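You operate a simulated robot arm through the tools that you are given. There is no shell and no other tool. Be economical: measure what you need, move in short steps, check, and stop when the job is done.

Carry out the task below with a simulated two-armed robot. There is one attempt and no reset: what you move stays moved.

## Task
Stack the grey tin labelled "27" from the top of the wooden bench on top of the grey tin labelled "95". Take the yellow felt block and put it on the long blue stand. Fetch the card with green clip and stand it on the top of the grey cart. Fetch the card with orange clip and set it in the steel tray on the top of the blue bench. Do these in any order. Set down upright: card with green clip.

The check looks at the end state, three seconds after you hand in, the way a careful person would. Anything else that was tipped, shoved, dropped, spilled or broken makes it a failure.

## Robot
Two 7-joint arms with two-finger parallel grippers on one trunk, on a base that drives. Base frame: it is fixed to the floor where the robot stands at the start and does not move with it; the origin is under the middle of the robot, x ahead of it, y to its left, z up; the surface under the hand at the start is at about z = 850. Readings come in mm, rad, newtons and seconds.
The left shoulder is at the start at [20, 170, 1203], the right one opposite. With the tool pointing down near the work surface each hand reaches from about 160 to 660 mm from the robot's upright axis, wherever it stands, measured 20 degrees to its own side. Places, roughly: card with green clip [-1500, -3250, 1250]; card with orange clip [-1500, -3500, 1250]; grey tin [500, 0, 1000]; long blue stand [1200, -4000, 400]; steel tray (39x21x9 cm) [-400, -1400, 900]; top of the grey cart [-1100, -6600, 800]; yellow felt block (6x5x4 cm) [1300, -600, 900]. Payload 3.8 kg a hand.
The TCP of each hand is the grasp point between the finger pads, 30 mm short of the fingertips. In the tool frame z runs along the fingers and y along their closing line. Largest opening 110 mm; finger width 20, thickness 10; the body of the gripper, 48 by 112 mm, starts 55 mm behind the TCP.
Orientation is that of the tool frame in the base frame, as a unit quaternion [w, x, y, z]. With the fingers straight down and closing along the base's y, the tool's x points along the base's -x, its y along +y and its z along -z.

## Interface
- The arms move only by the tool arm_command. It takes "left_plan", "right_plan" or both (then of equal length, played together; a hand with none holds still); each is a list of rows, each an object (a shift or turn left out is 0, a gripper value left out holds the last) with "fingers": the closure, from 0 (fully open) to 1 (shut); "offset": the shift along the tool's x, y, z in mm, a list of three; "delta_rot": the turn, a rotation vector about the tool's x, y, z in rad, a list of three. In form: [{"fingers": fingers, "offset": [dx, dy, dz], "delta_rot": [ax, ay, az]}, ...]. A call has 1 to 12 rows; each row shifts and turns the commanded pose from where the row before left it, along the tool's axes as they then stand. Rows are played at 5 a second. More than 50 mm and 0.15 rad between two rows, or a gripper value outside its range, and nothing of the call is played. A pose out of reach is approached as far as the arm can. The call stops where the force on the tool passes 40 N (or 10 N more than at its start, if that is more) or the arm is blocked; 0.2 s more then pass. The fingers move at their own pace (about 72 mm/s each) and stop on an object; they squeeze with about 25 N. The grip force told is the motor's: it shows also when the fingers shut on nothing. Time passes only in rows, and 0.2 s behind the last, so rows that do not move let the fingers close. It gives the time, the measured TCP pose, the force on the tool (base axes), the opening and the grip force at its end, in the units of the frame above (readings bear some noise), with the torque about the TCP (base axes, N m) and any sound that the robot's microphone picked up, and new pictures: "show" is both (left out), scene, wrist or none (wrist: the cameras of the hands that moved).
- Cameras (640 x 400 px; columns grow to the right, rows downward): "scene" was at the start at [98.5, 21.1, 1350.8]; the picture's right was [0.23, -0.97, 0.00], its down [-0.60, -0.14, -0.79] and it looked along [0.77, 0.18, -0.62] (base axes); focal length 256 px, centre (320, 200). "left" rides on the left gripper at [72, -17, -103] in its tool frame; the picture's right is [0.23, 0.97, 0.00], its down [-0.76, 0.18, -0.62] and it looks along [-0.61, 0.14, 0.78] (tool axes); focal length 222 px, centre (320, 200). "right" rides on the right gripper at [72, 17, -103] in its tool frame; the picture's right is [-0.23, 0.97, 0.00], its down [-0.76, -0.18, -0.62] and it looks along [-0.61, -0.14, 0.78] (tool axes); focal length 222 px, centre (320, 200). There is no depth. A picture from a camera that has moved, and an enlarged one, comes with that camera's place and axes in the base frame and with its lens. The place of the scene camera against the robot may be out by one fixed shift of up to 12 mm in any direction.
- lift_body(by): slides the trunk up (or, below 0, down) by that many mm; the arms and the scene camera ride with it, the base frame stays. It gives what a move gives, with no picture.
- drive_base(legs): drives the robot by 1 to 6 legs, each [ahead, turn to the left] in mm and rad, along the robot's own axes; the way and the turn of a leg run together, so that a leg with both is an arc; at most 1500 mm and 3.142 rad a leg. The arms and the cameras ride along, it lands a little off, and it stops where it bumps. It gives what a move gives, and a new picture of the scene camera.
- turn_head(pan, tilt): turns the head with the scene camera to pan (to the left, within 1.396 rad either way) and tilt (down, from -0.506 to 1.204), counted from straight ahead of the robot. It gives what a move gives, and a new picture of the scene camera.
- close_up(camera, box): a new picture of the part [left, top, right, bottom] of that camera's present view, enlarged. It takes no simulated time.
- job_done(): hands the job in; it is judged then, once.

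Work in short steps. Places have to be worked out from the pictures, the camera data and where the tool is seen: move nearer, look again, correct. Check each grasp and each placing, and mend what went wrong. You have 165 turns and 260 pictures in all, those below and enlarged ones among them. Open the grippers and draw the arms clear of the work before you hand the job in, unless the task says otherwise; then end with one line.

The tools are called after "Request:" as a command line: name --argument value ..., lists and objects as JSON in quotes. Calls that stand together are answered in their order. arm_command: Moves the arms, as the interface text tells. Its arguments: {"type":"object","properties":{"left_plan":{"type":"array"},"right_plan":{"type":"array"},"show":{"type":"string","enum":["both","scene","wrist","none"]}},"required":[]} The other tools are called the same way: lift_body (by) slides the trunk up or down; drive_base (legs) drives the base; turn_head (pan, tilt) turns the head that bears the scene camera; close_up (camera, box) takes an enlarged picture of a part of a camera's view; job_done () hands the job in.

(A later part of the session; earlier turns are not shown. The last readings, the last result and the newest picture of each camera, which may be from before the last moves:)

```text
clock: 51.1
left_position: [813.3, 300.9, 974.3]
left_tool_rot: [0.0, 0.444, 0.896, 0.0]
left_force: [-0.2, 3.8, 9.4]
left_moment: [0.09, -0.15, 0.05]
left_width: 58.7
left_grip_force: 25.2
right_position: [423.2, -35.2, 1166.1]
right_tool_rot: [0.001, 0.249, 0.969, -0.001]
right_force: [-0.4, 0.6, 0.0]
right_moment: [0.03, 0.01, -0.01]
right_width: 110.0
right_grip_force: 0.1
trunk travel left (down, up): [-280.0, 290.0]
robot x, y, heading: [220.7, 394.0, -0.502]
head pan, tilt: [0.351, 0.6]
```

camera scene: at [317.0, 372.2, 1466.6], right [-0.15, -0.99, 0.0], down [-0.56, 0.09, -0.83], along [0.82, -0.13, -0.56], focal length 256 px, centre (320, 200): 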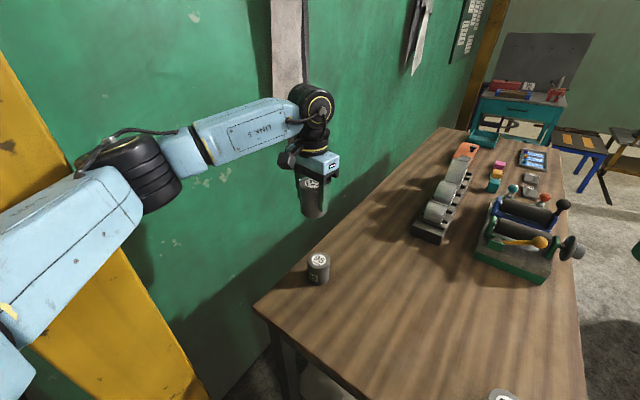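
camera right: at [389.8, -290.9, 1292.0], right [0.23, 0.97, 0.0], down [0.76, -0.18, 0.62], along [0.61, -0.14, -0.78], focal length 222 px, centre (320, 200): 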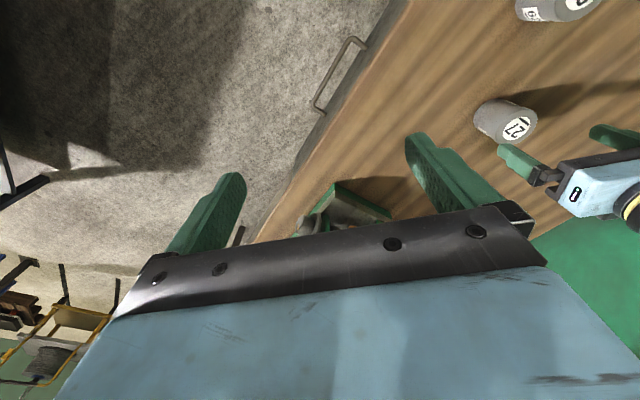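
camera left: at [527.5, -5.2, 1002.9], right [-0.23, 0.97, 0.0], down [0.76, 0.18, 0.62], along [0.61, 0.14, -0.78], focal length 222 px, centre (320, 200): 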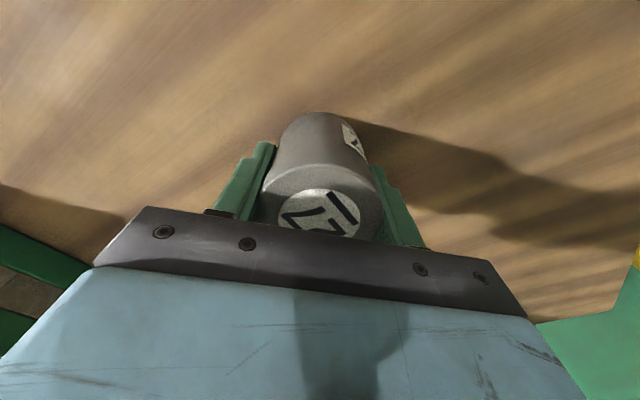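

Contact (≈12 N). Open partly (wall side is near), let it settle, then rise.

Request:
arm_command --left_plan '[{"fingers": 0.3}, {"fingers": 0.3}, {"fingers": 0.3}, {"fingers": 0.3}]' --show "wrist"

```text
clock: 52.1
left_position: [813.6, 301.0, 973.0]
left_tool_rot: [-0.002, 0.444, 0.896, 0.001]
left_force: [0.8, -0.6, -0.9]
left_moment: [-0.01, -0.03, 0.02]
left_width: 76.8
left_grip_force: 0.0
right_position: [424.2, -36.4, 1165.9]
right_tool_rot: [-0.001, 0.248, 0.969, 0.0]
right_force: [0.5, -0.8, -0.6]
right_moment: [-0.03, 0.0, 0.01]
right_width: 109.8
right_grip_force: 0.1
trunk travel left (down, up): [-280.0, 290.0]
robot x, y, heading: [219.6, 392.8, -0.501]
head pan, tilt: [0.351, 0.6]
camera left: at [757.1, 347.5, 1076.6], right [0.64, 0.77, 0.0], down [0.6, -0.5, 0.62], along [0.48, -0.39, -0.78], focal length 222 px, centre (320, 200)
```

left: 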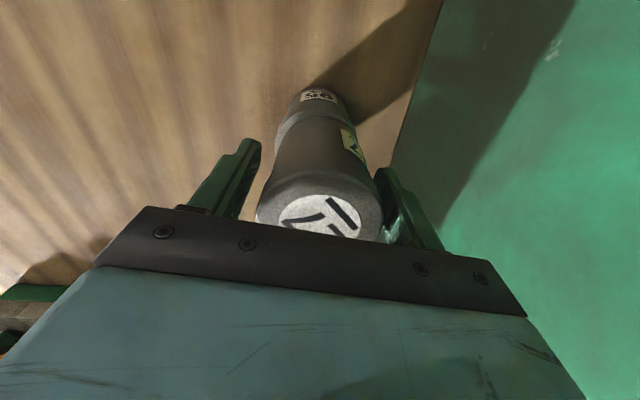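

Released. Nudge 3 mm to centre the fingers, then lift straight up with the trunk.

Request:
arm_command --left_plan '[{"fingers": 0.2, "offset": [0, 3, 0]}, {"fingers": 0.2}]' --show "none"

Request:
lift_body --by 130

Request:
close_up --camera "scene" --box '[240, 140, 440, 340]'

```text
clock: 52.7
left_position: [815.1, 302.5, 974.7]
left_tool_rot: [-0.002, 0.444, 0.896, 0.001]
left_force: [-0.8, -0.2, -0.4]
left_moment: [0.03, 0.02, 0.0]
left_width: 88.0
left_grip_force: 0.0
right_position: [423.9, -36.8, 1166.5]
right_tool_rot: [0.0, 0.248, 0.969, 0.001]
right_force: [0.6, 0.4, -0.9]
right_moment: [0.0, -0.02, 0.0]
right_width: 110.1
right_grip_force: 0.0
trunk travel left (down, up): [-280.0, 290.0]
robot x, y, heading: [217.2, 392.5, -0.503]
head pan, tilt: [0.351, 0.6]
```

```text
clock: 54.2
left_position: [815.0, 301.5, 1103.3]
left_tool_rot: [-0.003, 0.443, 0.896, 0.002]
left_force: [-0.4, -0.2, 0.2]
left_moment: [0.02, -0.01, 0.07]
left_width: 88.5
left_grip_force: 0.0
right_position: [424.2, -35.6, 1295.5]
right_tool_rot: [-0.001, 0.249, 0.968, 0.0]
right_force: [0.3, -1.0, -0.7]
right_moment: [-0.04, 0.0, 0.04]
right_width: 109.9
right_grip_force: 0.0
trunk travel left (down, up): [-410.0, 160.0]
robot x, y, heading: [216.6, 389.2, -0.506]
head pan, tilt: [0.351, 0.6]
```

```text
2.00 times, centred on (340, 240) of scene
camera zoom: at [317.3, 370.4, 1466.4], right [-0.15, -0.99, 0.0], down [-0.56, 0.09, -0.83], along [0.82, -0.13, -0.57], focal length 513 px, centre (280, 120)
```

zoom: 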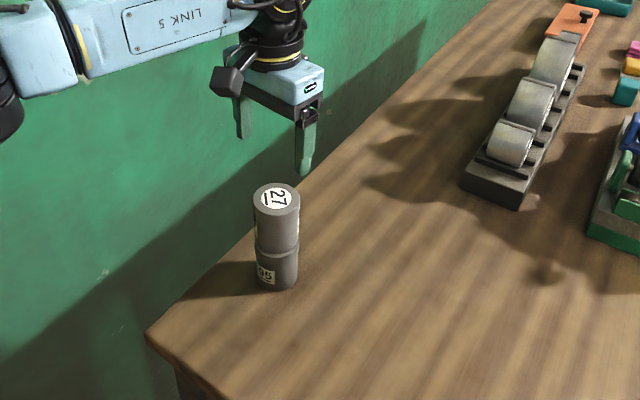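

Tin 27 stands on 95. Next the yellow block: I retrace out and drive along the front of the bench to about (789, −1084), facing the bench.

Request:
drive_base --legs '[[0, -1.93], [613, 0], [0, 1.63]]'

```text
clock: 66.3
left_position: [272.8, -278.4, 1103.6]
left_tool_rot: [-0.002, 0.589, 0.808, 0.001]
left_force: [0.3, 0.1, 1.6]
left_moment: [0.03, 0.03, 0.01]
left_width: 88.0
left_grip_force: 0.0
right_position: [-209.6, -465.6, 1296.7]
right_tool_rot: [-0.001, 0.408, 0.913, 0.0]
right_force: [0.4, -0.1, 0.6]
right_moment: [0.01, 0.02, 0.01]
right_width: 109.8
right_grip_force: 0.1
trunk travel left (down, up): [-410.0, 160.0]
robot x, y, heading: [-258.8, 5.8, -0.841]
head pan, tilt: [0.351, 0.6]
camera scene: at [-175.7, -48.6, 1466.5], right [-0.47, -0.88, 0.0], down [-0.5, 0.27, -0.83], along [0.73, -0.39, -0.56], focal length 256 px, centre (320, 200)
```

scene: 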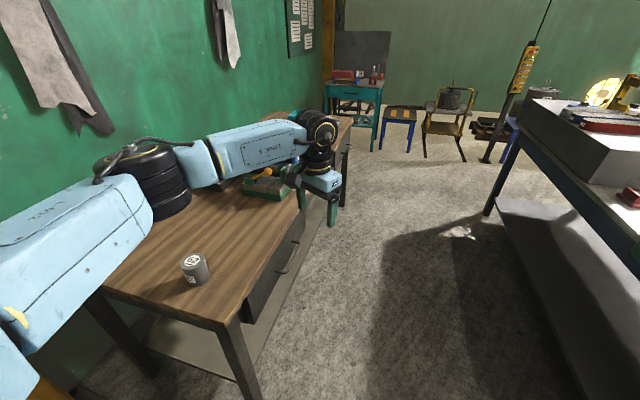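

Clear corridor. Drive on along the bench and turn to face it.

Request:
drive_base --legs '[[0, 0.036], [1500, 0], [0, 1.56]]'

Request:
turn_head --pan 0.0 --tilt 0.75

```text
clock: 77.9
left_position: [1079.0, -581.5, 1104.2]
left_tool_rot: [-0.002, -0.134, 0.991, 0.0]
left_force: [0.7, -0.6, -0.3]
left_moment: [0.0, 0.03, -0.03]
left_width: 87.8
left_grip_force: 0.0
right_position: [1249.0, -1070.2, 1295.6]
right_tool_rot: [0.0, -0.337, 0.941, 0.0]
right_force: [0.7, -1.2, 0.1]
right_moment: [-0.02, -0.01, -0.01]
right_width: 110.2
right_grip_force: 0.0
trunk travel left (down, up): [-410.0, 160.0]
robot x, y, heading: [773.2, -1099.7, 0.69]
head pan, tilt: [0.351, 0.6]
camera scene: at [829.0, -1012.7, 1466.5], right [0.86, -0.51, 0.0], down [-0.29, -0.49, -0.83], along [0.42, 0.71, -0.56], focal length 256 px, centre (320, 200)
```

scene: 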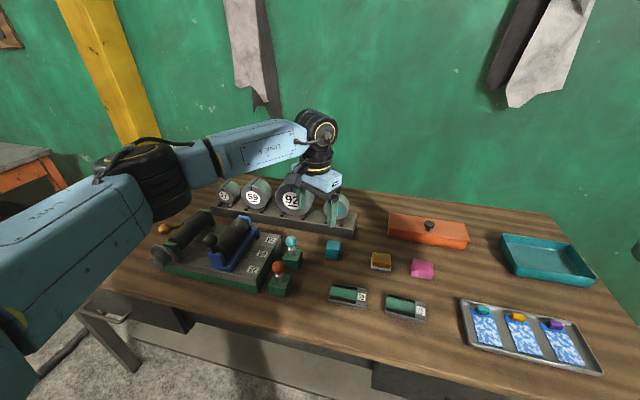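

```text
clock: 78.8
left_position: [1080.1, -582.7, 1104.7]
left_tool_rot: [-0.002, -0.135, 0.991, -0.001]
left_force: [-0.3, 0.1, 0.4]
left_moment: [0.01, 0.03, 0.0]
left_width: 88.0
left_grip_force: 0.0
right_position: [1248.9, -1070.8, 1296.3]
right_tool_rot: [-0.001, -0.337, 0.941, 0.0]
right_force: [0.0, -0.1, -0.5]
right_moment: [-0.01, 0.0, 0.02]
right_width: 110.0
right_grip_force: 0.0
trunk travel left (down, up): [-410.0, 160.0]
robot x, y, heading: [778.7, -1102.1, 0.683]
head pan, tilt: [0.0, 0.75]
camera scene: at [848.2, -1036.4, 1453.7], right [0.63, -0.77, 0.0], down [-0.53, -0.43, -0.73], along [0.57, 0.46, -0.68], focal length 256 px, centre (320, 200)
```

scene: 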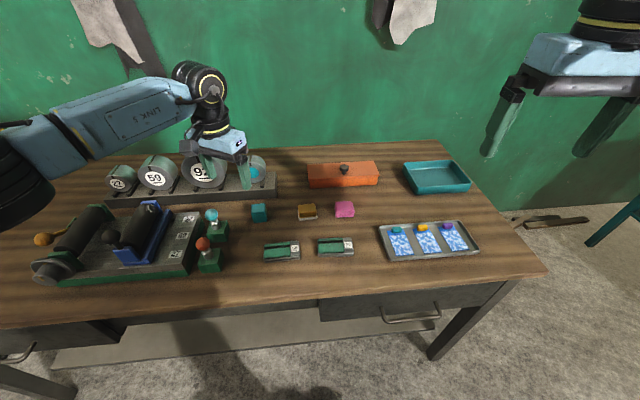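

Look at the yellow block closely.

Request:
close_up --camera "scene" --box '[230, 180, 390, 280]'

```text
4.00 times, centred on (310, 230) of scene
camera zoom: at [848.2, -1036.4, 1453.7], right [0.63, -0.77, 0.0], down [-0.53, -0.43, -0.73], along [0.57, 0.46, -0.68], focal length 1025 px, centre (360, 80)
```

zoom: 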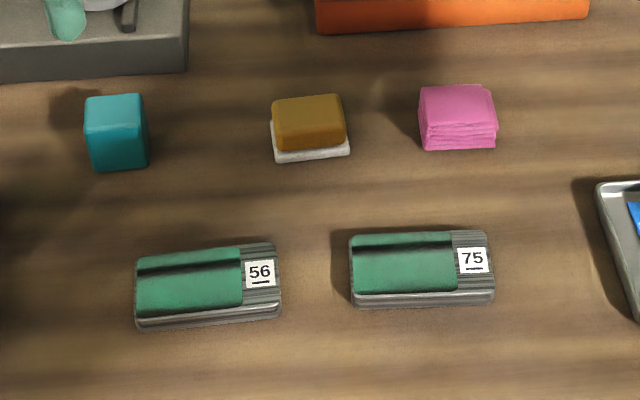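

Yellow block with pale felt base at about (1261, −653), 659 mm away, so I drive 130 mm nearer.

Request:
drive_base --legs '[[130, 0]]'

Request:
close_up --camera "scene" --box '[220, 200, 420, 325]'

Request:
close_up --camera "right" --box '[0, 0, 640, 400]'

```text
clock: 80.0
left_position: [1184.4, -499.6, 1104.3]
left_tool_rot: [-0.002, -0.135, 0.991, 0.0]
left_force: [0.3, 0.3, -1.1]
left_moment: [-0.01, 0.04, -0.01]
left_width: 88.2
left_grip_force: 0.0
right_position: [1351.2, -988.4, 1297.8]
right_tool_rot: [0.0, -0.336, 0.942, -0.001]
right_force: [0.5, -0.3, -0.7]
right_moment: [-0.01, 0.03, -0.01]
right_width: 109.9
right_grip_force: 0.0
trunk travel left (down, up): [-410.0, 160.0]
robot x, y, heading: [878.8, -1016.5, 0.681]
head pan, tilt: [0.0, 0.75]
camera scene: at [951.0, -952.9, 1453.6], right [0.63, -0.78, 0.0], down [-0.53, -0.43, -0.73], along [0.57, 0.46, -0.68], focal length 256 px, centre (320, 200)
```

scene: 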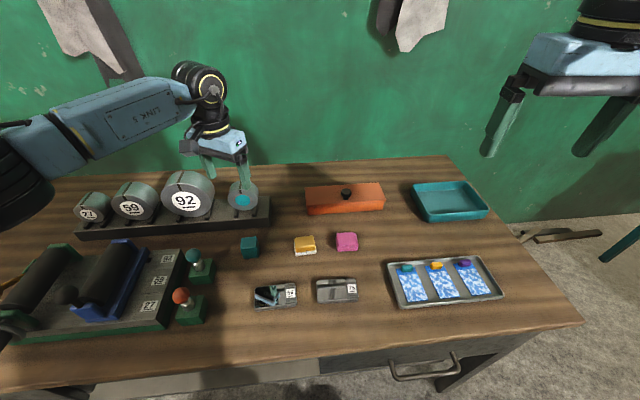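

```text
3.20 times, centred on (320, 262) of scene
camera zoom: at [951.0, -952.9, 1453.6], right [0.63, -0.78, 0.0], down [-0.53, -0.43, -0.73], along [0.57, 0.46, -0.68], focal length 820 px, centre (320, 0)
```

zoom: 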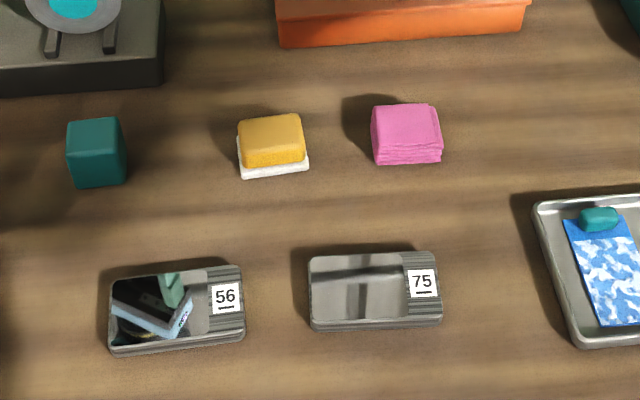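

```text
1.00 times, centred on (320, 200) of right (not enlarged: the box is as wide or as high as the picture)
camera zoom: at [1285.1, -1022.0, 1400.8], right [-0.44, 0.9, 0.0], down [0.7, 0.35, 0.62], along [0.56, 0.27, -0.78], focal length 222 px, centre (320, 200)
```

zoom: 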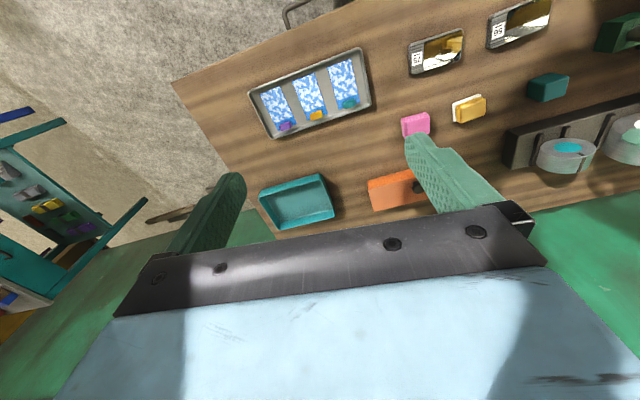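

Block at about (1266, −652). The right hand goes above it at z≈1000 while the left draws back.

Request:
arm_command --right_plan '[{"fingers": 0.15, "offset": [-14.7, 31.4, 29.7]}, {"offset": [-14.7, 31.4, 29.7]}, {"offset": [-14.7, 31.4, 29.7]}, {"offset": [-14.7, 31.4, 29.7]}, {"offset": [-14.7, 31.4, 29.7]}, {"offset": [-14.7, 31.4, 29.7]}, {"offset": [-14.7, 31.4, 29.7]}, {"offset": [-14.7, 31.4, 29.7]}, {"offset": [-14.7, 31.4, 29.7]}, {"offset": [-14.7, 31.4, 29.7]}]' --left_plan '[{"offset": [13, 0, -5]}, {"offset": [13, 0, -5]}, {"offset": [13, 0, -5]}, {"offset": [13, 0, -5]}, {"offset": [13, 0, -5]}, {"offset": [13, 0, -5]}, {"offset": [13, 0, -5]}, {"offset": [13, 0, -5]}, {"offset": [13, 0, -5]}, {"offset": [13, 0, -5]}]' --show "both"

```text
clock: 82.2
left_position: [1056.6, -532.1, 1153.0]
left_tool_rot: [-0.001, -0.135, 0.991, -0.001]
left_force: [-0.1, 0.1, 0.5]
left_moment: [-0.02, -0.03, -0.04]
left_width: 88.3
left_grip_force: 0.0
right_position: [1263.6, -649.4, 1001.3]
right_tool_rot: [0.0, -0.337, 0.942, -0.001]
right_force: [-0.7, -0.3, 0.1]
right_moment: [0.0, 0.0, -0.01]
right_width: 93.3
right_grip_force: 0.0
trunk travel left (down, up): [-410.0, 160.0]
robot x, y, heading: [873.6, -1021.2, 0.686]
head pan, tilt: [0.0, 0.75]
camera scene: at [948.7, -951.8, 1453.6], right [0.63, -0.77, 0.0], down [-0.53, -0.43, -0.73], along [0.57, 0.46, -0.68], focal length 256 px, centre (320, 200)
camera right: at [1197.8, -683.7, 1105.9], right [-0.44, 0.9, 0.0], down [0.7, 0.35, 0.62], along [0.56, 0.27, -0.78], focal length 222 px, centre (320, 200)
camera left: at [992.5, -567.4, 1256.6], right [-0.48, 0.88, 0.0], down [0.69, 0.38, 0.62], along [0.55, 0.3, -0.78], focal length 222 px, centre (320, 200)
```

scene: 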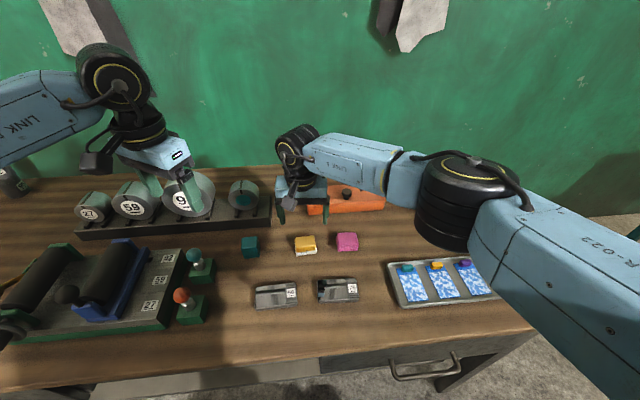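
right: 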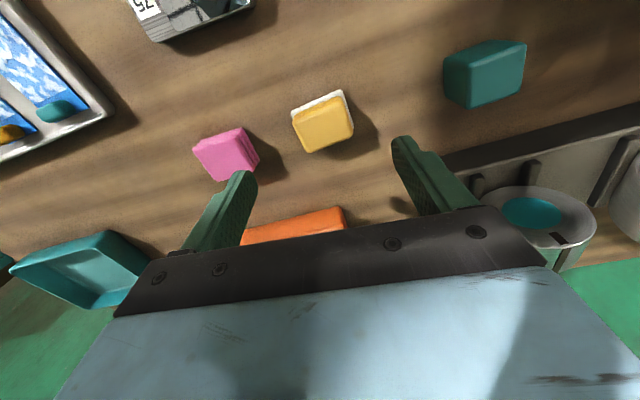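
left: 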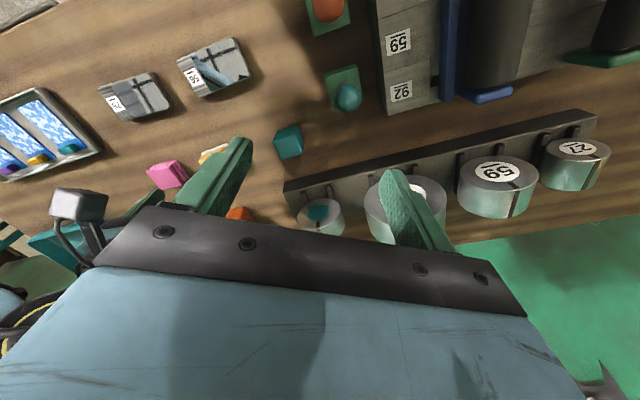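

Block centred at about (1267, −646); descend to z≈886 and grip.

Request:
arm_command --right_plan '[{"fingers": 0.15, "offset": [-5, 0, 40]}, {"offset": [0, 0, 40]}, {"offset": [0, 0, 35]}, {"fingers": 1}, {"fingers": 1}, {"fingers": 1}, {"fingers": 1}]' --show "wrist"

```text
clock: 83.8
left_position: [1058.1, -533.1, 1154.3]
left_tool_rot: [-0.002, -0.134, 0.991, 0.001]
left_force: [0.4, -0.2, 0.7]
left_moment: [-0.01, 0.01, 0.0]
left_width: 88.2
left_grip_force: 0.0
right_position: [1265.1, -651.5, 909.9]
right_tool_rot: [-0.001, -0.337, 0.942, -0.001]
right_force: [-0.4, 0.4, -0.3]
right_moment: [-0.06, 0.02, 0.01]
right_width: 61.7
right_grip_force: 25.1
right hand out of reach, approached as far as the arm can: row 3
trunk travel left (down, up): [-410.0, 160.0]
robot x, y, heading: [877.7, -1019.5, 0.684]
head pan, tilt: [0.0, 0.75]
camera right: at [1197.9, -685.4, 1015.3], right [-0.44, 0.9, 0.0], down [0.7, 0.35, 0.62], along [0.56, 0.27, -0.78], focal length 222 px, centre (320, 200)
```

right: 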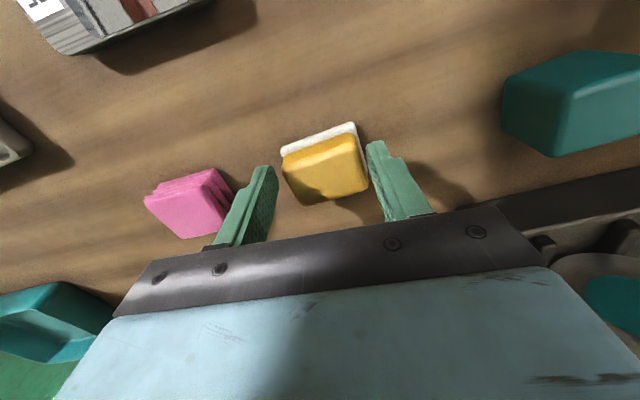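

Reach ran out at z 910 because the trunk is high. Open, lower the trunk by 24, and close again.

Request:
arm_command --right_plan '[{"fingers": 0.15}, {"fingers": 0.15}]' --show "none"

Request:
lift_body --by -24

Request:
arm_command --right_plan '[{"fingers": 1}, {"fingers": 1}, {"fingers": 1}, {"fingers": 1}]' --show "wrist"

```text
clock: 84.5
left_position: [1057.8, -534.1, 1153.6]
left_tool_rot: [-0.001, -0.134, 0.991, 0.001]
left_force: [0.8, -0.1, 0.5]
left_moment: [-0.02, -0.02, -0.01]
left_width: 88.2
left_grip_force: 0.0
right_position: [1264.4, -651.1, 911.3]
right_tool_rot: [0.0, -0.336, 0.942, 0.0]
right_force: [0.8, 0.6, -0.5]
right_moment: [-0.01, -0.01, 0.02]
right_width: 93.6
right_grip_force: 0.2
trunk travel left (down, up): [-410.0, 160.0]
robot x, y, heading: [876.7, -1019.6, 0.683]
head pan, tilt: [0.0, 0.75]
```

```text
clock: 85.2
left_position: [1058.0, -534.1, 1130.6]
left_tool_rot: [-0.002, -0.134, 0.991, -0.001]
left_force: [-0.9, 0.4, -0.3]
left_moment: [0.0, -0.04, 0.03]
left_width: 88.0
left_grip_force: 0.0
right_position: [1265.8, -652.2, 886.5]
right_tool_rot: [0.0, -0.336, 0.942, 0.0]
right_force: [-1.9, 0.0, -0.6]
right_moment: [-0.01, 0.0, -0.02]
right_width: 93.4
right_grip_force: 0.1
trunk travel left (down, up): [-386.0, 184.0]
robot x, y, heading: [874.9, -1020.7, 0.683]
head pan, tilt: [0.0, 0.75]
```

```text
clock: 86.2
left_position: [1058.3, -532.8, 1130.6]
left_tool_rot: [-0.001, -0.134, 0.991, 0.0]
left_force: [-0.7, 0.5, -0.2]
left_moment: [-0.02, 0.05, -0.01]
left_width: 87.9
left_grip_force: 0.0
right_position: [1264.7, -651.6, 886.8]
right_tool_rot: [-0.001, -0.337, 0.942, -0.001]
right_force: [0.3, 0.7, 0.3]
right_moment: [0.02, 0.01, 0.03]
right_width: 61.7
right_grip_force: 25.0
trunk travel left (down, up): [-386.0, 184.0]
robot x, y, heading: [878.4, -1019.5, 0.683]
head pan, tilt: [0.0, 0.75]
camera right: at [1197.9, -685.3, 991.4], right [-0.44, 0.9, 0.0], down [0.7, 0.35, 0.62], along [0.56, 0.27, -0.78], focal length 222 px, centre (320, 200)
```

right: 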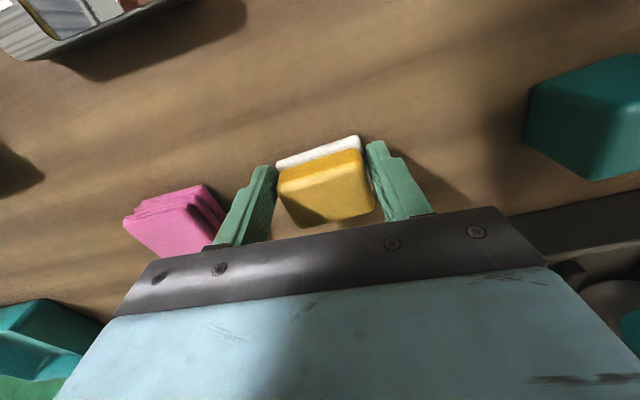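

Gripped (61.7 mm). Lift with the trunk and check it.

Request:
lift_body --by 170

Request:
arm_command --right_plan '[{"fingers": 1, "offset": [20, 0, 0], "delta_rot": [0, 0, -0.1]}, {"offset": [30, 0, 0], "delta_rot": [0, 0, -0.1]}, {"offset": [40, 0, 0]}, {"offset": [40, 0, 0]}]' --show "both"

```text
clock: 88.1
left_position: [1057.3, -534.1, 1299.9]
left_tool_rot: [-0.001, -0.134, 0.991, -0.001]
left_force: [0.2, 0.2, -0.2]
left_moment: [-0.02, -0.03, 0.03]
left_width: 88.2
left_grip_force: 0.1
right_position: [1264.4, -651.5, 1055.9]
right_tool_rot: [-0.001, -0.337, 0.942, 0.0]
right_force: [-0.6, 0.2, -1.3]
right_moment: [0.0, 0.03, 0.01]
right_width: 61.3
right_grip_force: 24.9
trunk travel left (down, up): [-556.0, 14.0]
robot x, y, heading: [877.4, -1023.4, 0.684]
head pan, tilt: [0.0, 0.75]
```

```text
clock: 89.1
left_position: [1058.5, -534.9, 1299.6]
left_tool_rot: [-0.002, -0.134, 0.991, 0.0]
left_force: [0.0, -0.5, 0.1]
left_moment: [0.03, 0.02, 0.02]
left_width: 88.1
left_grip_force: 0.0
right_position: [1175.2, -748.3, 1056.7]
right_tool_rot: [0.0, -0.428, 0.904, 0.0]
right_force: [-0.2, 0.0, -0.6]
right_moment: [0.02, 0.03, 0.02]
right_width: 61.2
right_grip_force: 24.7
trunk travel left (down, up): [-556.0, 14.0]
robot x, y, heading: [879.7, -1019.9, 0.685]
head pan, tilt: [0.0, 0.75]
camera scene: at [950.0, -954.0, 1599.7], right [0.63, -0.78, 0.0], down [-0.53, -0.43, -0.73], along [0.57, 0.46, -0.68], focal length 256 px, centre (320, 200)
camera right: at [1117.3, -794.6, 1161.1], right [-0.61, 0.79, 0.0], down [0.62, 0.48, 0.62], along [0.49, 0.38, -0.78], focal length 222 px, centre (320, 200)
```

scene: 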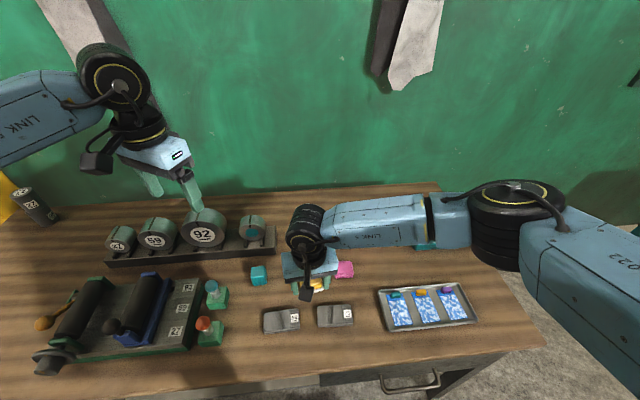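
right: 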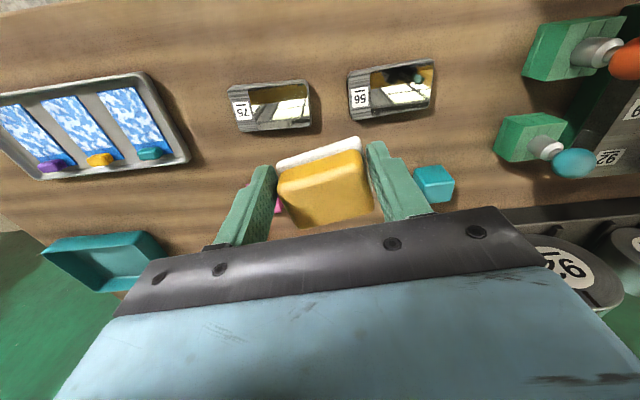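

Block held. Back out 220 mm, turn right toward the stand, and look.

Request:
drive_base --legs '[[-220, 0], [0, -2.07]]'

Request:
turn_head --pan 0.0 --tilt 0.25

```text
clock: 95.6
left_position: [1055.5, -1542.8, 1299.4]
left_tool_rot: [-0.001, 0.772, 0.636, 0.002]
left_force: [0.1, 0.1, -0.4]
left_moment: [-0.01, -0.01, 0.01]
left_width: 88.0
left_grip_force: 0.0
right_position: [811.4, -1553.8, 1056.4]
right_tool_rot: [-0.001, 0.542, 0.84, 0.0]
right_force: [0.0, -0.2, -1.3]
right_moment: [0.0, -0.01, 0.01]
right_width: 60.8
right_grip_force: 24.8
trunk travel left (down, up): [-556.0, 14.0]
robot x, y, heading: [699.5, -1163.8, -1.351]
head pan, tilt: [0.0, 0.75]
camera scene: at [717.7, -1263.0, 1599.6], right [-0.98, -0.22, 0.0], down [-0.15, 0.67, -0.73], along [0.16, -0.71, -0.68], focal length 256 px, centre (320, 200)
```

scene: 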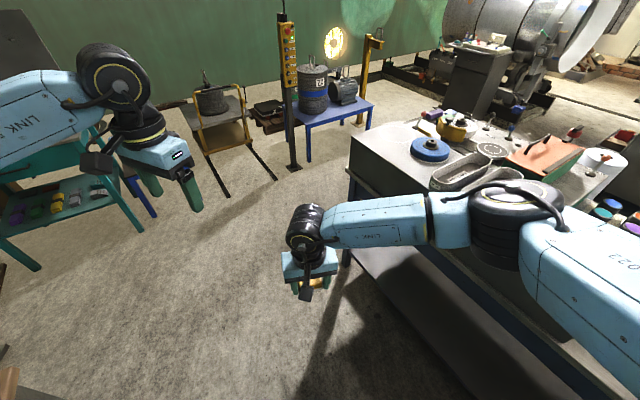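

```text
clock: 96.6
left_position: [1056.3, -1542.8, 1299.2]
left_tool_rot: [-0.001, 0.772, 0.636, 0.002]
left_force: [-0.2, -0.9, -0.5]
left_moment: [-0.01, -0.01, -0.01]
left_width: 88.0
left_grip_force: 0.0
right_position: [812.2, -1553.2, 1056.0]
right_tool_rot: [-0.001, 0.542, 0.84, 0.001]
right_force: [-0.3, -0.2, -1.6]
right_moment: [0.0, 0.01, 0.03]
right_width: 61.0
right_grip_force: 25.3
trunk travel left (down, up): [-556.0, 14.0]
robot x, y, heading: [700.5, -1160.7, -1.35]
head pan, tilt: [0.0, 0.25]
camera scene: at [720.2, -1273.2, 1644.6], right [-0.98, -0.22, 0.0], down [-0.05, 0.24, -0.97], along [0.21, -0.94, -0.25], focal length 256 px, centre (320, 200)
```

scene: 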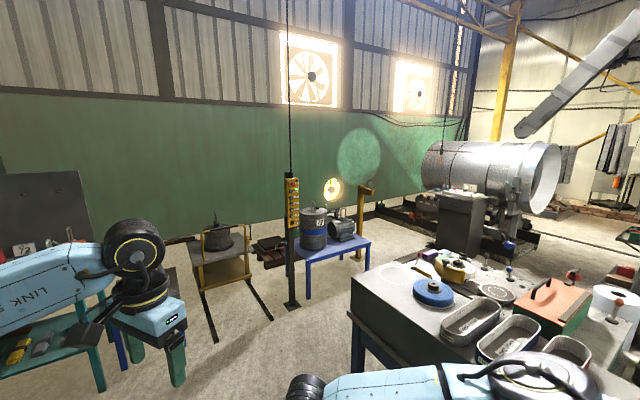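

The blue stand (with barrel and motor) is at about (1350, −3700). I go round the grey box-bench corner via (1450, −2250).

Request:
drive_base --legs '[[0, 0.383], [1323, 0], [0, -0.706]]'

```text
clock: 106.3
left_position: [1677.9, -2740.8, 1300.2]
left_tool_rot: [0.0, 0.864, 0.504, 0.001]
left_force: [0.3, 0.2, -0.4]
left_moment: [-0.02, 0.0, 0.01]
left_width: 87.9
left_grip_force: 0.0
right_position: [1444.2, -2673.6, 1056.0]
right_tool_rot: [-0.001, 0.671, 0.742, -0.001]
right_force: [-0.9, -0.1, -0.7]
right_moment: [-0.02, 0.01, -0.02]
right_width: 60.4
right_grip_force: 25.5
trunk travel left (down, up): [-556.0, 14.0]
robot x, y, heading: [1461.6, -2270.6, -1.677]
head pan, tilt: [0.0, 0.25]
camera scene: at [1443.9, -2381.2, 1644.7], right [-0.99, 0.1, 0.0], down [0.02, 0.25, -0.97], along [-0.1, -0.96, -0.25], focal length 256 px, centre (320, 200)
```

scene: 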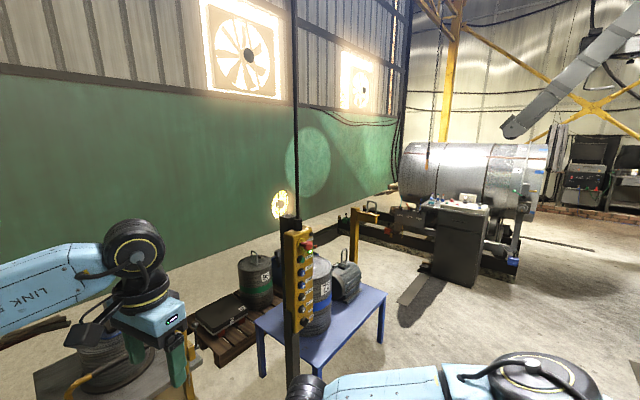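

Tilt down to see the stand and the pendant pole's foot.

Request:
turn_head --pan 0.0 --tilt 0.6

```text
clock: 107.2
left_position: [1679.7, -2742.0, 1299.2]
left_tool_rot: [-0.001, 0.864, 0.504, 0.002]
left_force: [0.7, 0.1, -0.3]
left_moment: [0.03, 0.01, 0.0]
left_width: 87.9
left_grip_force: 0.0
right_position: [1442.4, -2673.1, 1056.0]
right_tool_rot: [0.0, 0.67, 0.742, 0.001]
right_force: [0.5, 0.1, -1.8]
right_moment: [0.0, 0.01, 0.0]
right_width: 60.5
right_grip_force: 24.9
trunk travel left (down, up): [-556.0, 14.0]
robot x, y, heading: [1461.6, -2270.0, -1.669]
head pan, tilt: [0.0, 0.6]
camera scene: at [1444.8, -2376.0, 1612.6], right [-0.99, 0.1, 0.0], down [0.06, 0.56, -0.83], along [-0.08, -0.82, -0.56], focal length 256 px, centre (320, 200)
```

scene: 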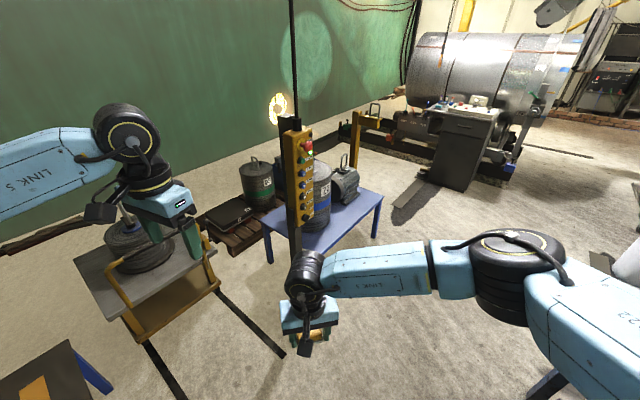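

The stand is ~430×920 mm, its near long side facing (−0.68, 0.74). I drive to (764, −3529) and face it.

Request:
drive_base --legs '[[0, -0.407], [1439, 0], [0, 1.25]]'

```text
clock: 118.5
left_position: [1276.8, -3648.2, 1298.1]
left_tool_rot: [-0.002, 0.581, 0.814, 0.001]
left_force: [0.3, -1.0, 0.1]
left_moment: [0.02, -0.02, 0.01]
left_width: 88.0
left_grip_force: 0.0
right_position: [1071.1, -3780.0, 1056.7]
right_tool_rot: [-0.001, 0.307, 0.952, 0.0]
right_force: [0.8, 0.5, -0.2]
right_moment: [0.0, 0.05, 0.0]
right_width: 59.9
right_grip_force: 25.4
trunk travel left (down, up): [-556.0, 14.0]
robot x, y, heading: [780.3, -3501.7, -0.827]
head pan, tilt: [0.0, 0.6]
camera scene: at [848.0, -3576.9, 1612.5], right [-0.73, -0.68, 0.0], down [-0.38, 0.41, -0.83], along [0.56, -0.61, -0.56], focal length 256 px, centre (320, 200)
```

scene: 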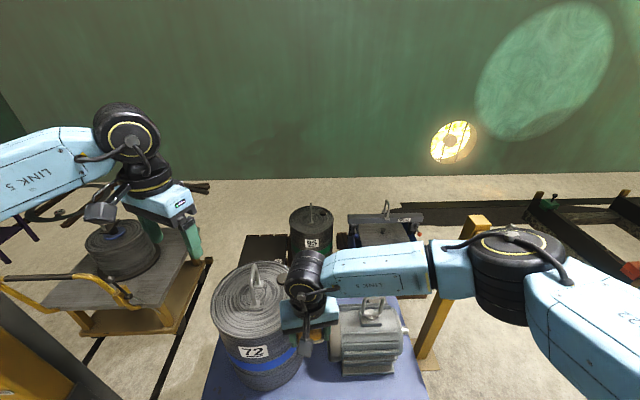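

Tilt further down to see the stand top.

Request:
turn_head --pan 0.0 --tilt 1.0

```text
clock: 119.3
left_position: [1277.2, -3649.2, 1299.9]
left_tool_rot: [-0.001, 0.581, 0.814, 0.002]
left_force: [-0.8, -1.0, -0.4]
left_moment: [-0.03, 0.0, 0.0]
left_width: 88.0
left_grip_force: 0.0
right_position: [1072.5, -3779.9, 1055.8]
right_tool_rot: [-0.001, 0.306, 0.952, 0.001]
right_force: [-0.3, 0.6, -0.8]
right_moment: [0.01, -0.02, 0.0]
right_width: 60.1
right_grip_force: 25.4
trunk travel left (down, up): [-556.0, 14.0]
robot x, y, heading: [779.6, -3498.6, -0.823]
head pan, tilt: [0.0, 1.0]
camera scene: at [835.2, -3563.4, 1580.5], right [-0.73, -0.68, 0.0], down [-0.57, 0.62, -0.54], along [0.37, -0.4, -0.84], focal length 256 px, centre (320, 200)
```

scene: 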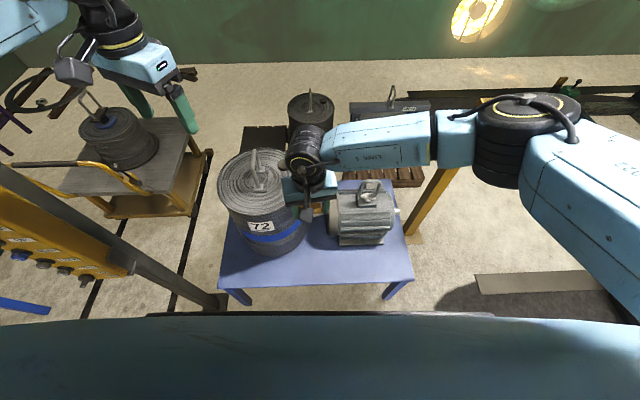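

Stand top is at z≈400 with a free strip ~170 mm wide in front of the motor; target about (961, −4013). Draw the left arm back, swing the right hand over the spot, and drive 70 mm closer.

Request:
arm_command --right_plan '[{"fingers": 1, "offset": [5.5, -39.5, 0]}, {"offset": [5.5, -39.5, 0]}, {"offset": [5.5, -39.5, 0]}, {"offset": [5.5, -39.5, 0]}, {"offset": [5.5, -39.5, 0]}, {"offset": [5.5, -39.5, 0]}]' --left_plan '[{"offset": [31, -13, 0]}, {"offset": [31, -13, 0]}, {"offset": [31, -13, 0]}, {"offset": [31, -13, 0]}, {"offset": [31, -13, 0]}, {"offset": [31, -13, 0]}]' --show "none"

Request:
drive_base --legs '[[70, 0]]'

```text
clock: 120.8
left_position: [1155.8, -3510.4, 1304.7]
left_tool_rot: [-0.002, 0.581, 0.814, 0.001]
left_force: [-0.6, 0.1, -0.3]
left_moment: [-0.01, -0.03, -0.01]
left_width: 87.7
left_grip_force: 0.1
left hand out of reach, approached as far as the arm can: row 6
right_position: [909.8, -3954.4, 1054.5]
right_tool_rot: [0.001, 0.306, 0.952, 0.001]
right_force: [0.4, -0.3, -1.1]
right_moment: [0.01, 0.02, -0.02]
right_width: 59.6
right_grip_force: 25.0
trunk travel left (down, up): [-556.0, 14.0]
robot x, y, heading: [781.0, -3499.3, -0.823]
head pan, tilt: [0.0, 1.0]
```

```text
clock: 121.8
left_position: [1203.8, -3561.7, 1304.8]
left_tool_rot: [-0.003, 0.58, 0.814, 0.001]
left_force: [0.4, -0.5, -0.1]
left_moment: [0.03, 0.04, 0.0]
left_width: 88.0
left_grip_force: 0.1
right_position: [956.9, -4004.6, 1053.9]
right_tool_rot: [-0.001, 0.306, 0.952, 0.0]
right_force: [0.0, 0.1, -1.2]
right_moment: [-0.02, -0.01, 0.01]
right_width: 60.1
right_grip_force: 24.6
trunk travel left (down, up): [-556.0, 14.0]
robot x, y, heading: [831.1, -3545.5, -0.827]
head pan, tilt: [0.0, 1.0]
camera scene: at [882.4, -3614.7, 1580.4], right [-0.73, -0.68, 0.0], down [-0.57, 0.62, -0.54], along [0.37, -0.4, -0.84], focal length 256 px, centre (320, 200)
```

scene: 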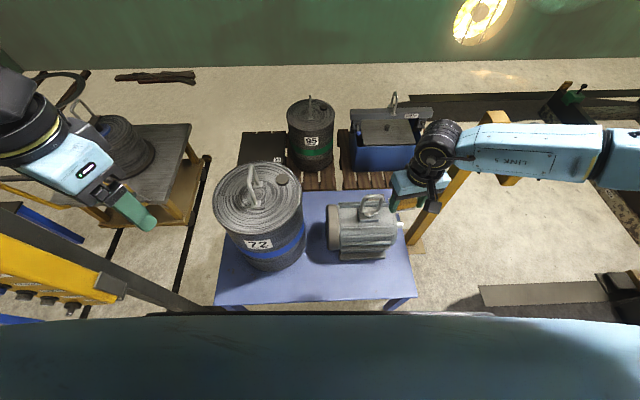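

The hand is over the free strip at (957, −4004). Lower the trunk 480 mm and check.

Request:
lift_body --by -480

Request:
turn_head --pan -0.3 --tilt 0.8

Request:
close_up --camera "right" --box '[0, 0, 640, 400]'

```text
refused: -480 is not a number from -400 to 400
```

```text
clock: 122.6
left_position: [1203.2, -3560.0, 1306.6]
left_tool_rot: [-0.002, 0.581, 0.814, 0.001]
left_force: [-0.3, 0.2, 0.3]
left_moment: [0.01, -0.01, 0.02]
left_width: 87.9
left_grip_force: 0.0
right_position: [956.5, -4003.2, 1053.4]
right_tool_rot: [-0.001, 0.305, 0.952, 0.0]
right_force: [0.2, -0.8, -0.2]
right_moment: [-0.01, 0.01, 0.04]
right_width: 59.5
right_grip_force: 25.3
trunk travel left (down, up): [-556.0, 14.0]
robot x, y, heading: [823.5, -3544.8, -0.825]
head pan, tilt: [-0.3, 0.799]
camera scene: at [868.8, -3634.8, 1595.6], right [-0.9, -0.43, 0.0], down [-0.31, 0.65, -0.7], along [0.3, -0.63, -0.72], focal length 256 px, centre (320, 200)
```

scene: 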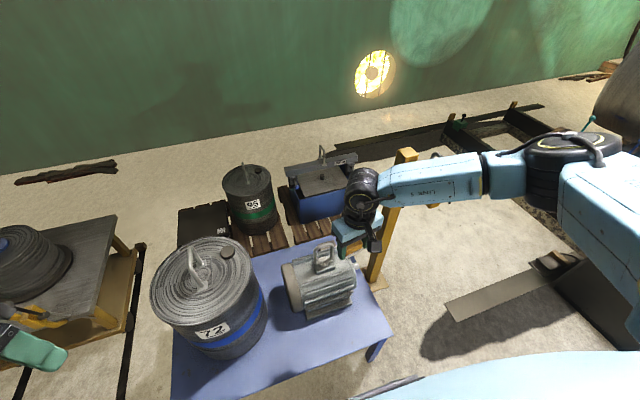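

```text
1.00 times, centred on (320, 200) of right (not enlarged: the box is as wide or as high as the picture)
camera zoom: at [907.8, -3948.7, 1158.6], right [0.75, 0.66, 0.0], down [0.52, -0.59, 0.62], along [0.41, -0.47, -0.78], focal length 222 px, centre (320, 200)
```

zoom: 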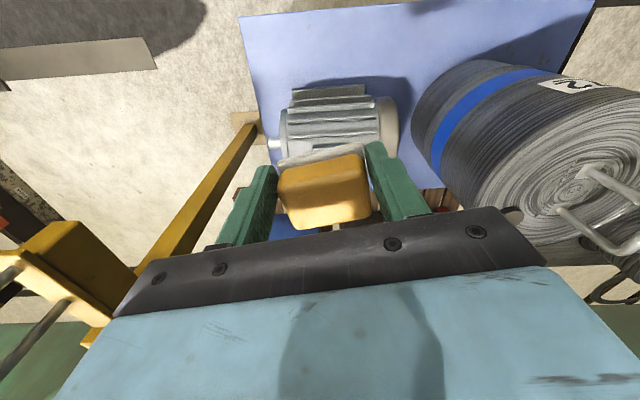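

The foot point under the hand lies on the free strip between edge and motor. Lower by 400.

Request:
lift_body --by -400

Request:
close_up --camera "scene" --box '[0, 0, 640, 400]'

Request:
close_up --camera "right" --box '[0, 0, 640, 400]'

```text
clock: 126.4
left_position: [1203.1, -3561.1, 906.0]
left_tool_rot: [-0.003, 0.581, 0.814, 0.001]
left_force: [0.6, -1.0, -0.2]
left_moment: [0.05, 0.01, 0.01]
left_width: 87.9
left_grip_force: 0.1
right_position: [956.6, -4004.2, 654.2]
right_tool_rot: [0.0, 0.305, 0.952, 0.0]
right_force: [-0.1, 0.9, -1.0]
right_moment: [0.01, 0.02, -0.03]
right_width: 59.6
right_grip_force: 25.4
trunk travel left (down, up): [-156.0, 414.0]
robot x, y, heading: [827.8, -3548.3, -0.832]
head pan, tilt: [-0.3, 0.799]
```

```text
1.00 times, centred on (320, 200) of scene (not enlarged: the box is as wide or as high as the picture)
camera zoom: at [869.2, -3635.4, 1195.7], right [-0.9, -0.43, 0.0], down [-0.31, 0.65, -0.7], along [0.3, -0.63, -0.72], focal length 256 px, centre (320, 200)
```

zoom: 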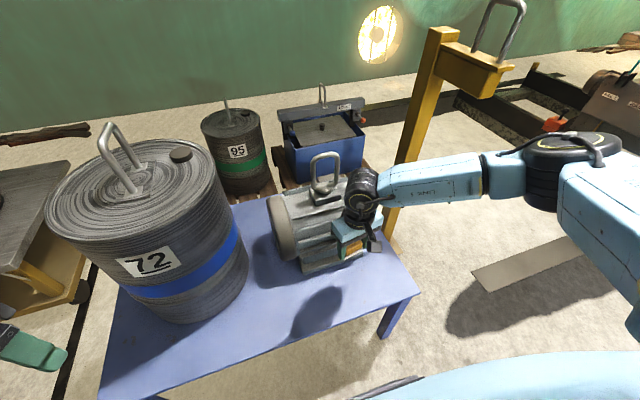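

```text
1.00 times, centred on (320, 200) of right (not enlarged: the box is as wide or as high as the picture)
camera zoom: at [908.1, -3949.1, 758.6], right [0.75, 0.66, 0.0], down [0.52, -0.59, 0.62], along [0.41, -0.47, -0.78], focal length 222 px, centre (320, 200)
```

zoom: 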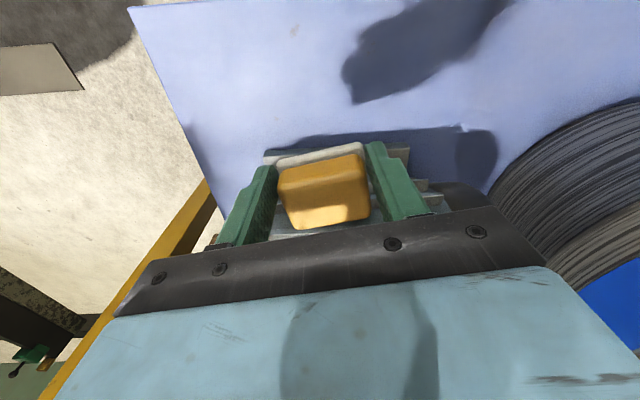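

Foot point is on clear blue surface; shift 15 mm toward me for motor clearance and lower the trunk 150 more.

Request:
arm_command --right_plan '[{"fingers": 1, "offset": [15, 0, 0]}]' --show "none"

Request:
lift_body --by -150

Request:
arm_command --right_plan '[{"fingers": 1, "offset": [0, 0, 20]}, {"offset": [0, 0, 20]}]' --show "both"

```text
clock: 126.8
left_position: [1203.3, -3560.5, 905.3]
left_tool_rot: [-0.003, 0.581, 0.814, 0.0]
left_force: [-1.1, 0.5, 0.2]
left_moment: [0.02, -0.01, 0.01]
left_width: 87.9
left_grip_force: 0.1
right_position: [945.6, -3995.6, 654.2]
right_tool_rot: [-0.001, 0.306, 0.952, 0.0]
right_force: [0.3, 0.5, -1.1]
right_moment: [0.01, 0.07, 0.02]
right_width: 59.5
right_grip_force: 25.1
trunk travel left (down, up): [-156.0, 414.0]
robot x, y, heading: [828.4, -3548.0, -0.824]
head pan, tilt: [-0.3, 0.799]
```

```text
clock: 128.5
left_position: [1204.2, -3560.1, 755.6]
left_tool_rot: [-0.003, 0.58, 0.814, 0.001]
left_force: [-0.2, -0.3, 0.0]
left_moment: [0.04, 0.03, -0.03]
left_width: 87.9
left_grip_force: 0.0
right_position: [946.0, -3993.8, 504.2]
right_tool_rot: [-0.001, 0.305, 0.952, 0.001]
right_force: [0.4, 0.3, -1.1]
right_moment: [-0.02, 0.01, -0.01]
right_width: 59.4
right_grip_force: 25.1
trunk travel left (down, up): [-6.0, 564.0]
robot x, y, heading: [826.1, -3550.0, -0.825]
head pan, tilt: [-0.3, 0.799]
```

```text
clock: 129.1
left_position: [1202.3, -3559.9, 755.9]
left_tool_rot: [-0.001, 0.582, 0.813, 0.001]
left_force: [0.6, -0.1, 0.7]
left_moment: [0.0, 0.01, -0.01]
left_width: 88.0
left_grip_force: 0.1
right_position: [948.4, -3995.4, 480.4]
right_tool_rot: [0.003, 0.308, 0.951, -0.001]
right_force: [-7.7, 6.1, 20.3]
right_moment: [-0.32, 0.73, -0.31]
right_width: 59.7
right_grip_force: 25.1
trunk travel left (down, up): [-6.0, 564.0]
robot x, y, heading: [830.8, -3550.1, -0.827]
head pan, tilt: [-0.3, 0.799]
stopped in row 2 (right hand): the force on the tool passed its limit at 77 N (the readings are from after the stop); the commanded pose is now the measured one
camera scene: at [868.3, -3634.1, 1046.0], right [-0.9, -0.43, 0.0], down [-0.31, 0.65, -0.7], along [0.3, -0.63, -0.72], focal length 256 px, centre (320, 200)
camera right: at [898.6, -3940.5, 584.2], right [0.75, 0.66, 0.0], down [0.51, -0.59, 0.63], along [0.41, -0.47, -0.78], focal length 222 px, centre (320, 200)
```

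scene: 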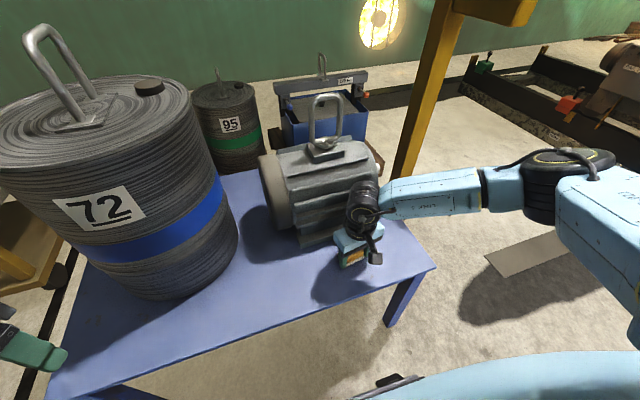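
right: 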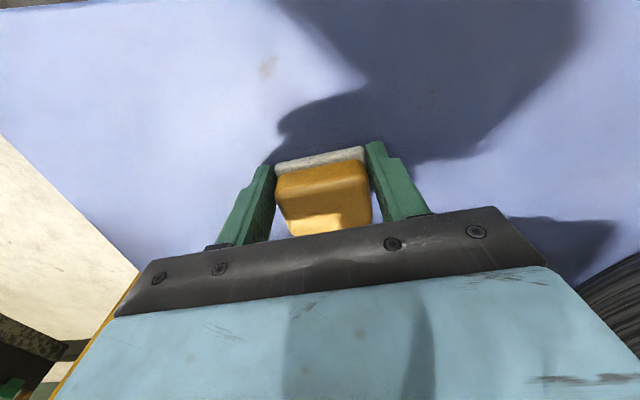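

Contact at TCP z 480; check whether the block is on the surface.

Request:
close_up --camera "scene" --box '[300, 190, 420, 290]'

Request:
close_up --camera "right" --box '[200, 100, 460, 260]'

```text
4.00 times, centred on (360, 240) of scene
camera zoom: at [868.3, -3634.1, 1046.0], right [-0.9, -0.43, 0.0], down [-0.31, 0.65, -0.7], along [0.3, -0.63, -0.72], focal length 1025 px, centre (160, 40)
```

zoom: 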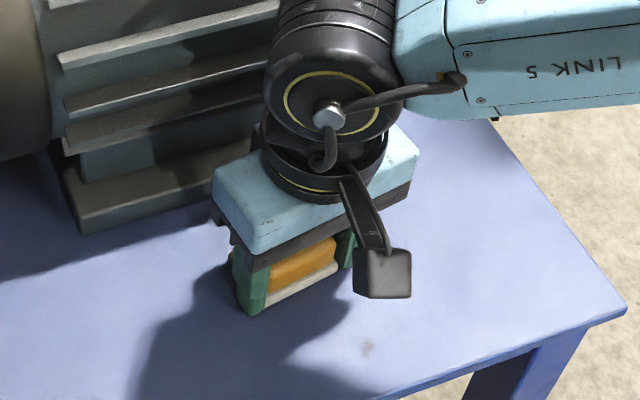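

```text
2.46 times, centred on (330, 180) of right
camera zoom: at [898.6, -3940.5, 584.2], right [0.75, 0.66, 0.0], down [0.51, -0.59, 0.63], along [0.41, -0.47, -0.78], focal length 547 px, centre (295, 249)
```

zoom: 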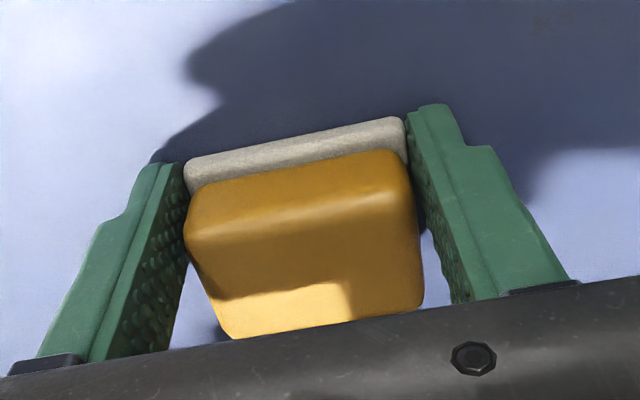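

The block rests on the stand. Relax 2 mm and open the fingers.

Request:
arm_command --right_plan '[{"fingers": 1, "offset": [0, 0, -2]}, {"fingers": 0.15}, {"fingers": 0.15}, {"fingers": 0.15}]' --show "wrist"

```text
clock: 130.1
left_position: [1202.6, -3561.2, 755.3]
left_tool_rot: [-0.003, 0.581, 0.814, 0.0]
left_force: [0.0, -0.4, -0.1]
left_moment: [-0.01, 0.05, 0.01]
left_width: 88.1
left_grip_force: 0.0
right_position: [947.7, -3997.2, 480.4]
right_tool_rot: [0.004, 0.307, 0.952, -0.001]
right_force: [0.6, -2.2, 5.7]
right_moment: [0.09, -0.06, 0.04]
right_width: 93.8
right_grip_force: 0.8
trunk travel left (down, up): [-6.0, 564.0]
robot x, y, heading: [826.2, -3547.2, -0.826]
head pan, tilt: [-0.3, 0.799]
camera right: at [898.6, -3942.1, 584.0], right [0.75, 0.66, 0.0], down [0.51, -0.59, 0.63], along [0.41, -0.47, -0.78], focal length 222 px, centre (320, 200)
```

right: 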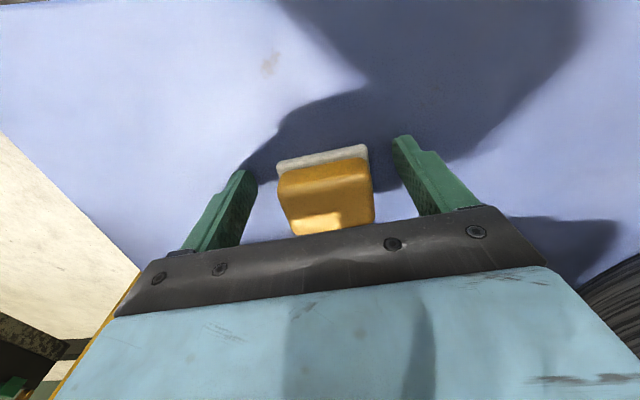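

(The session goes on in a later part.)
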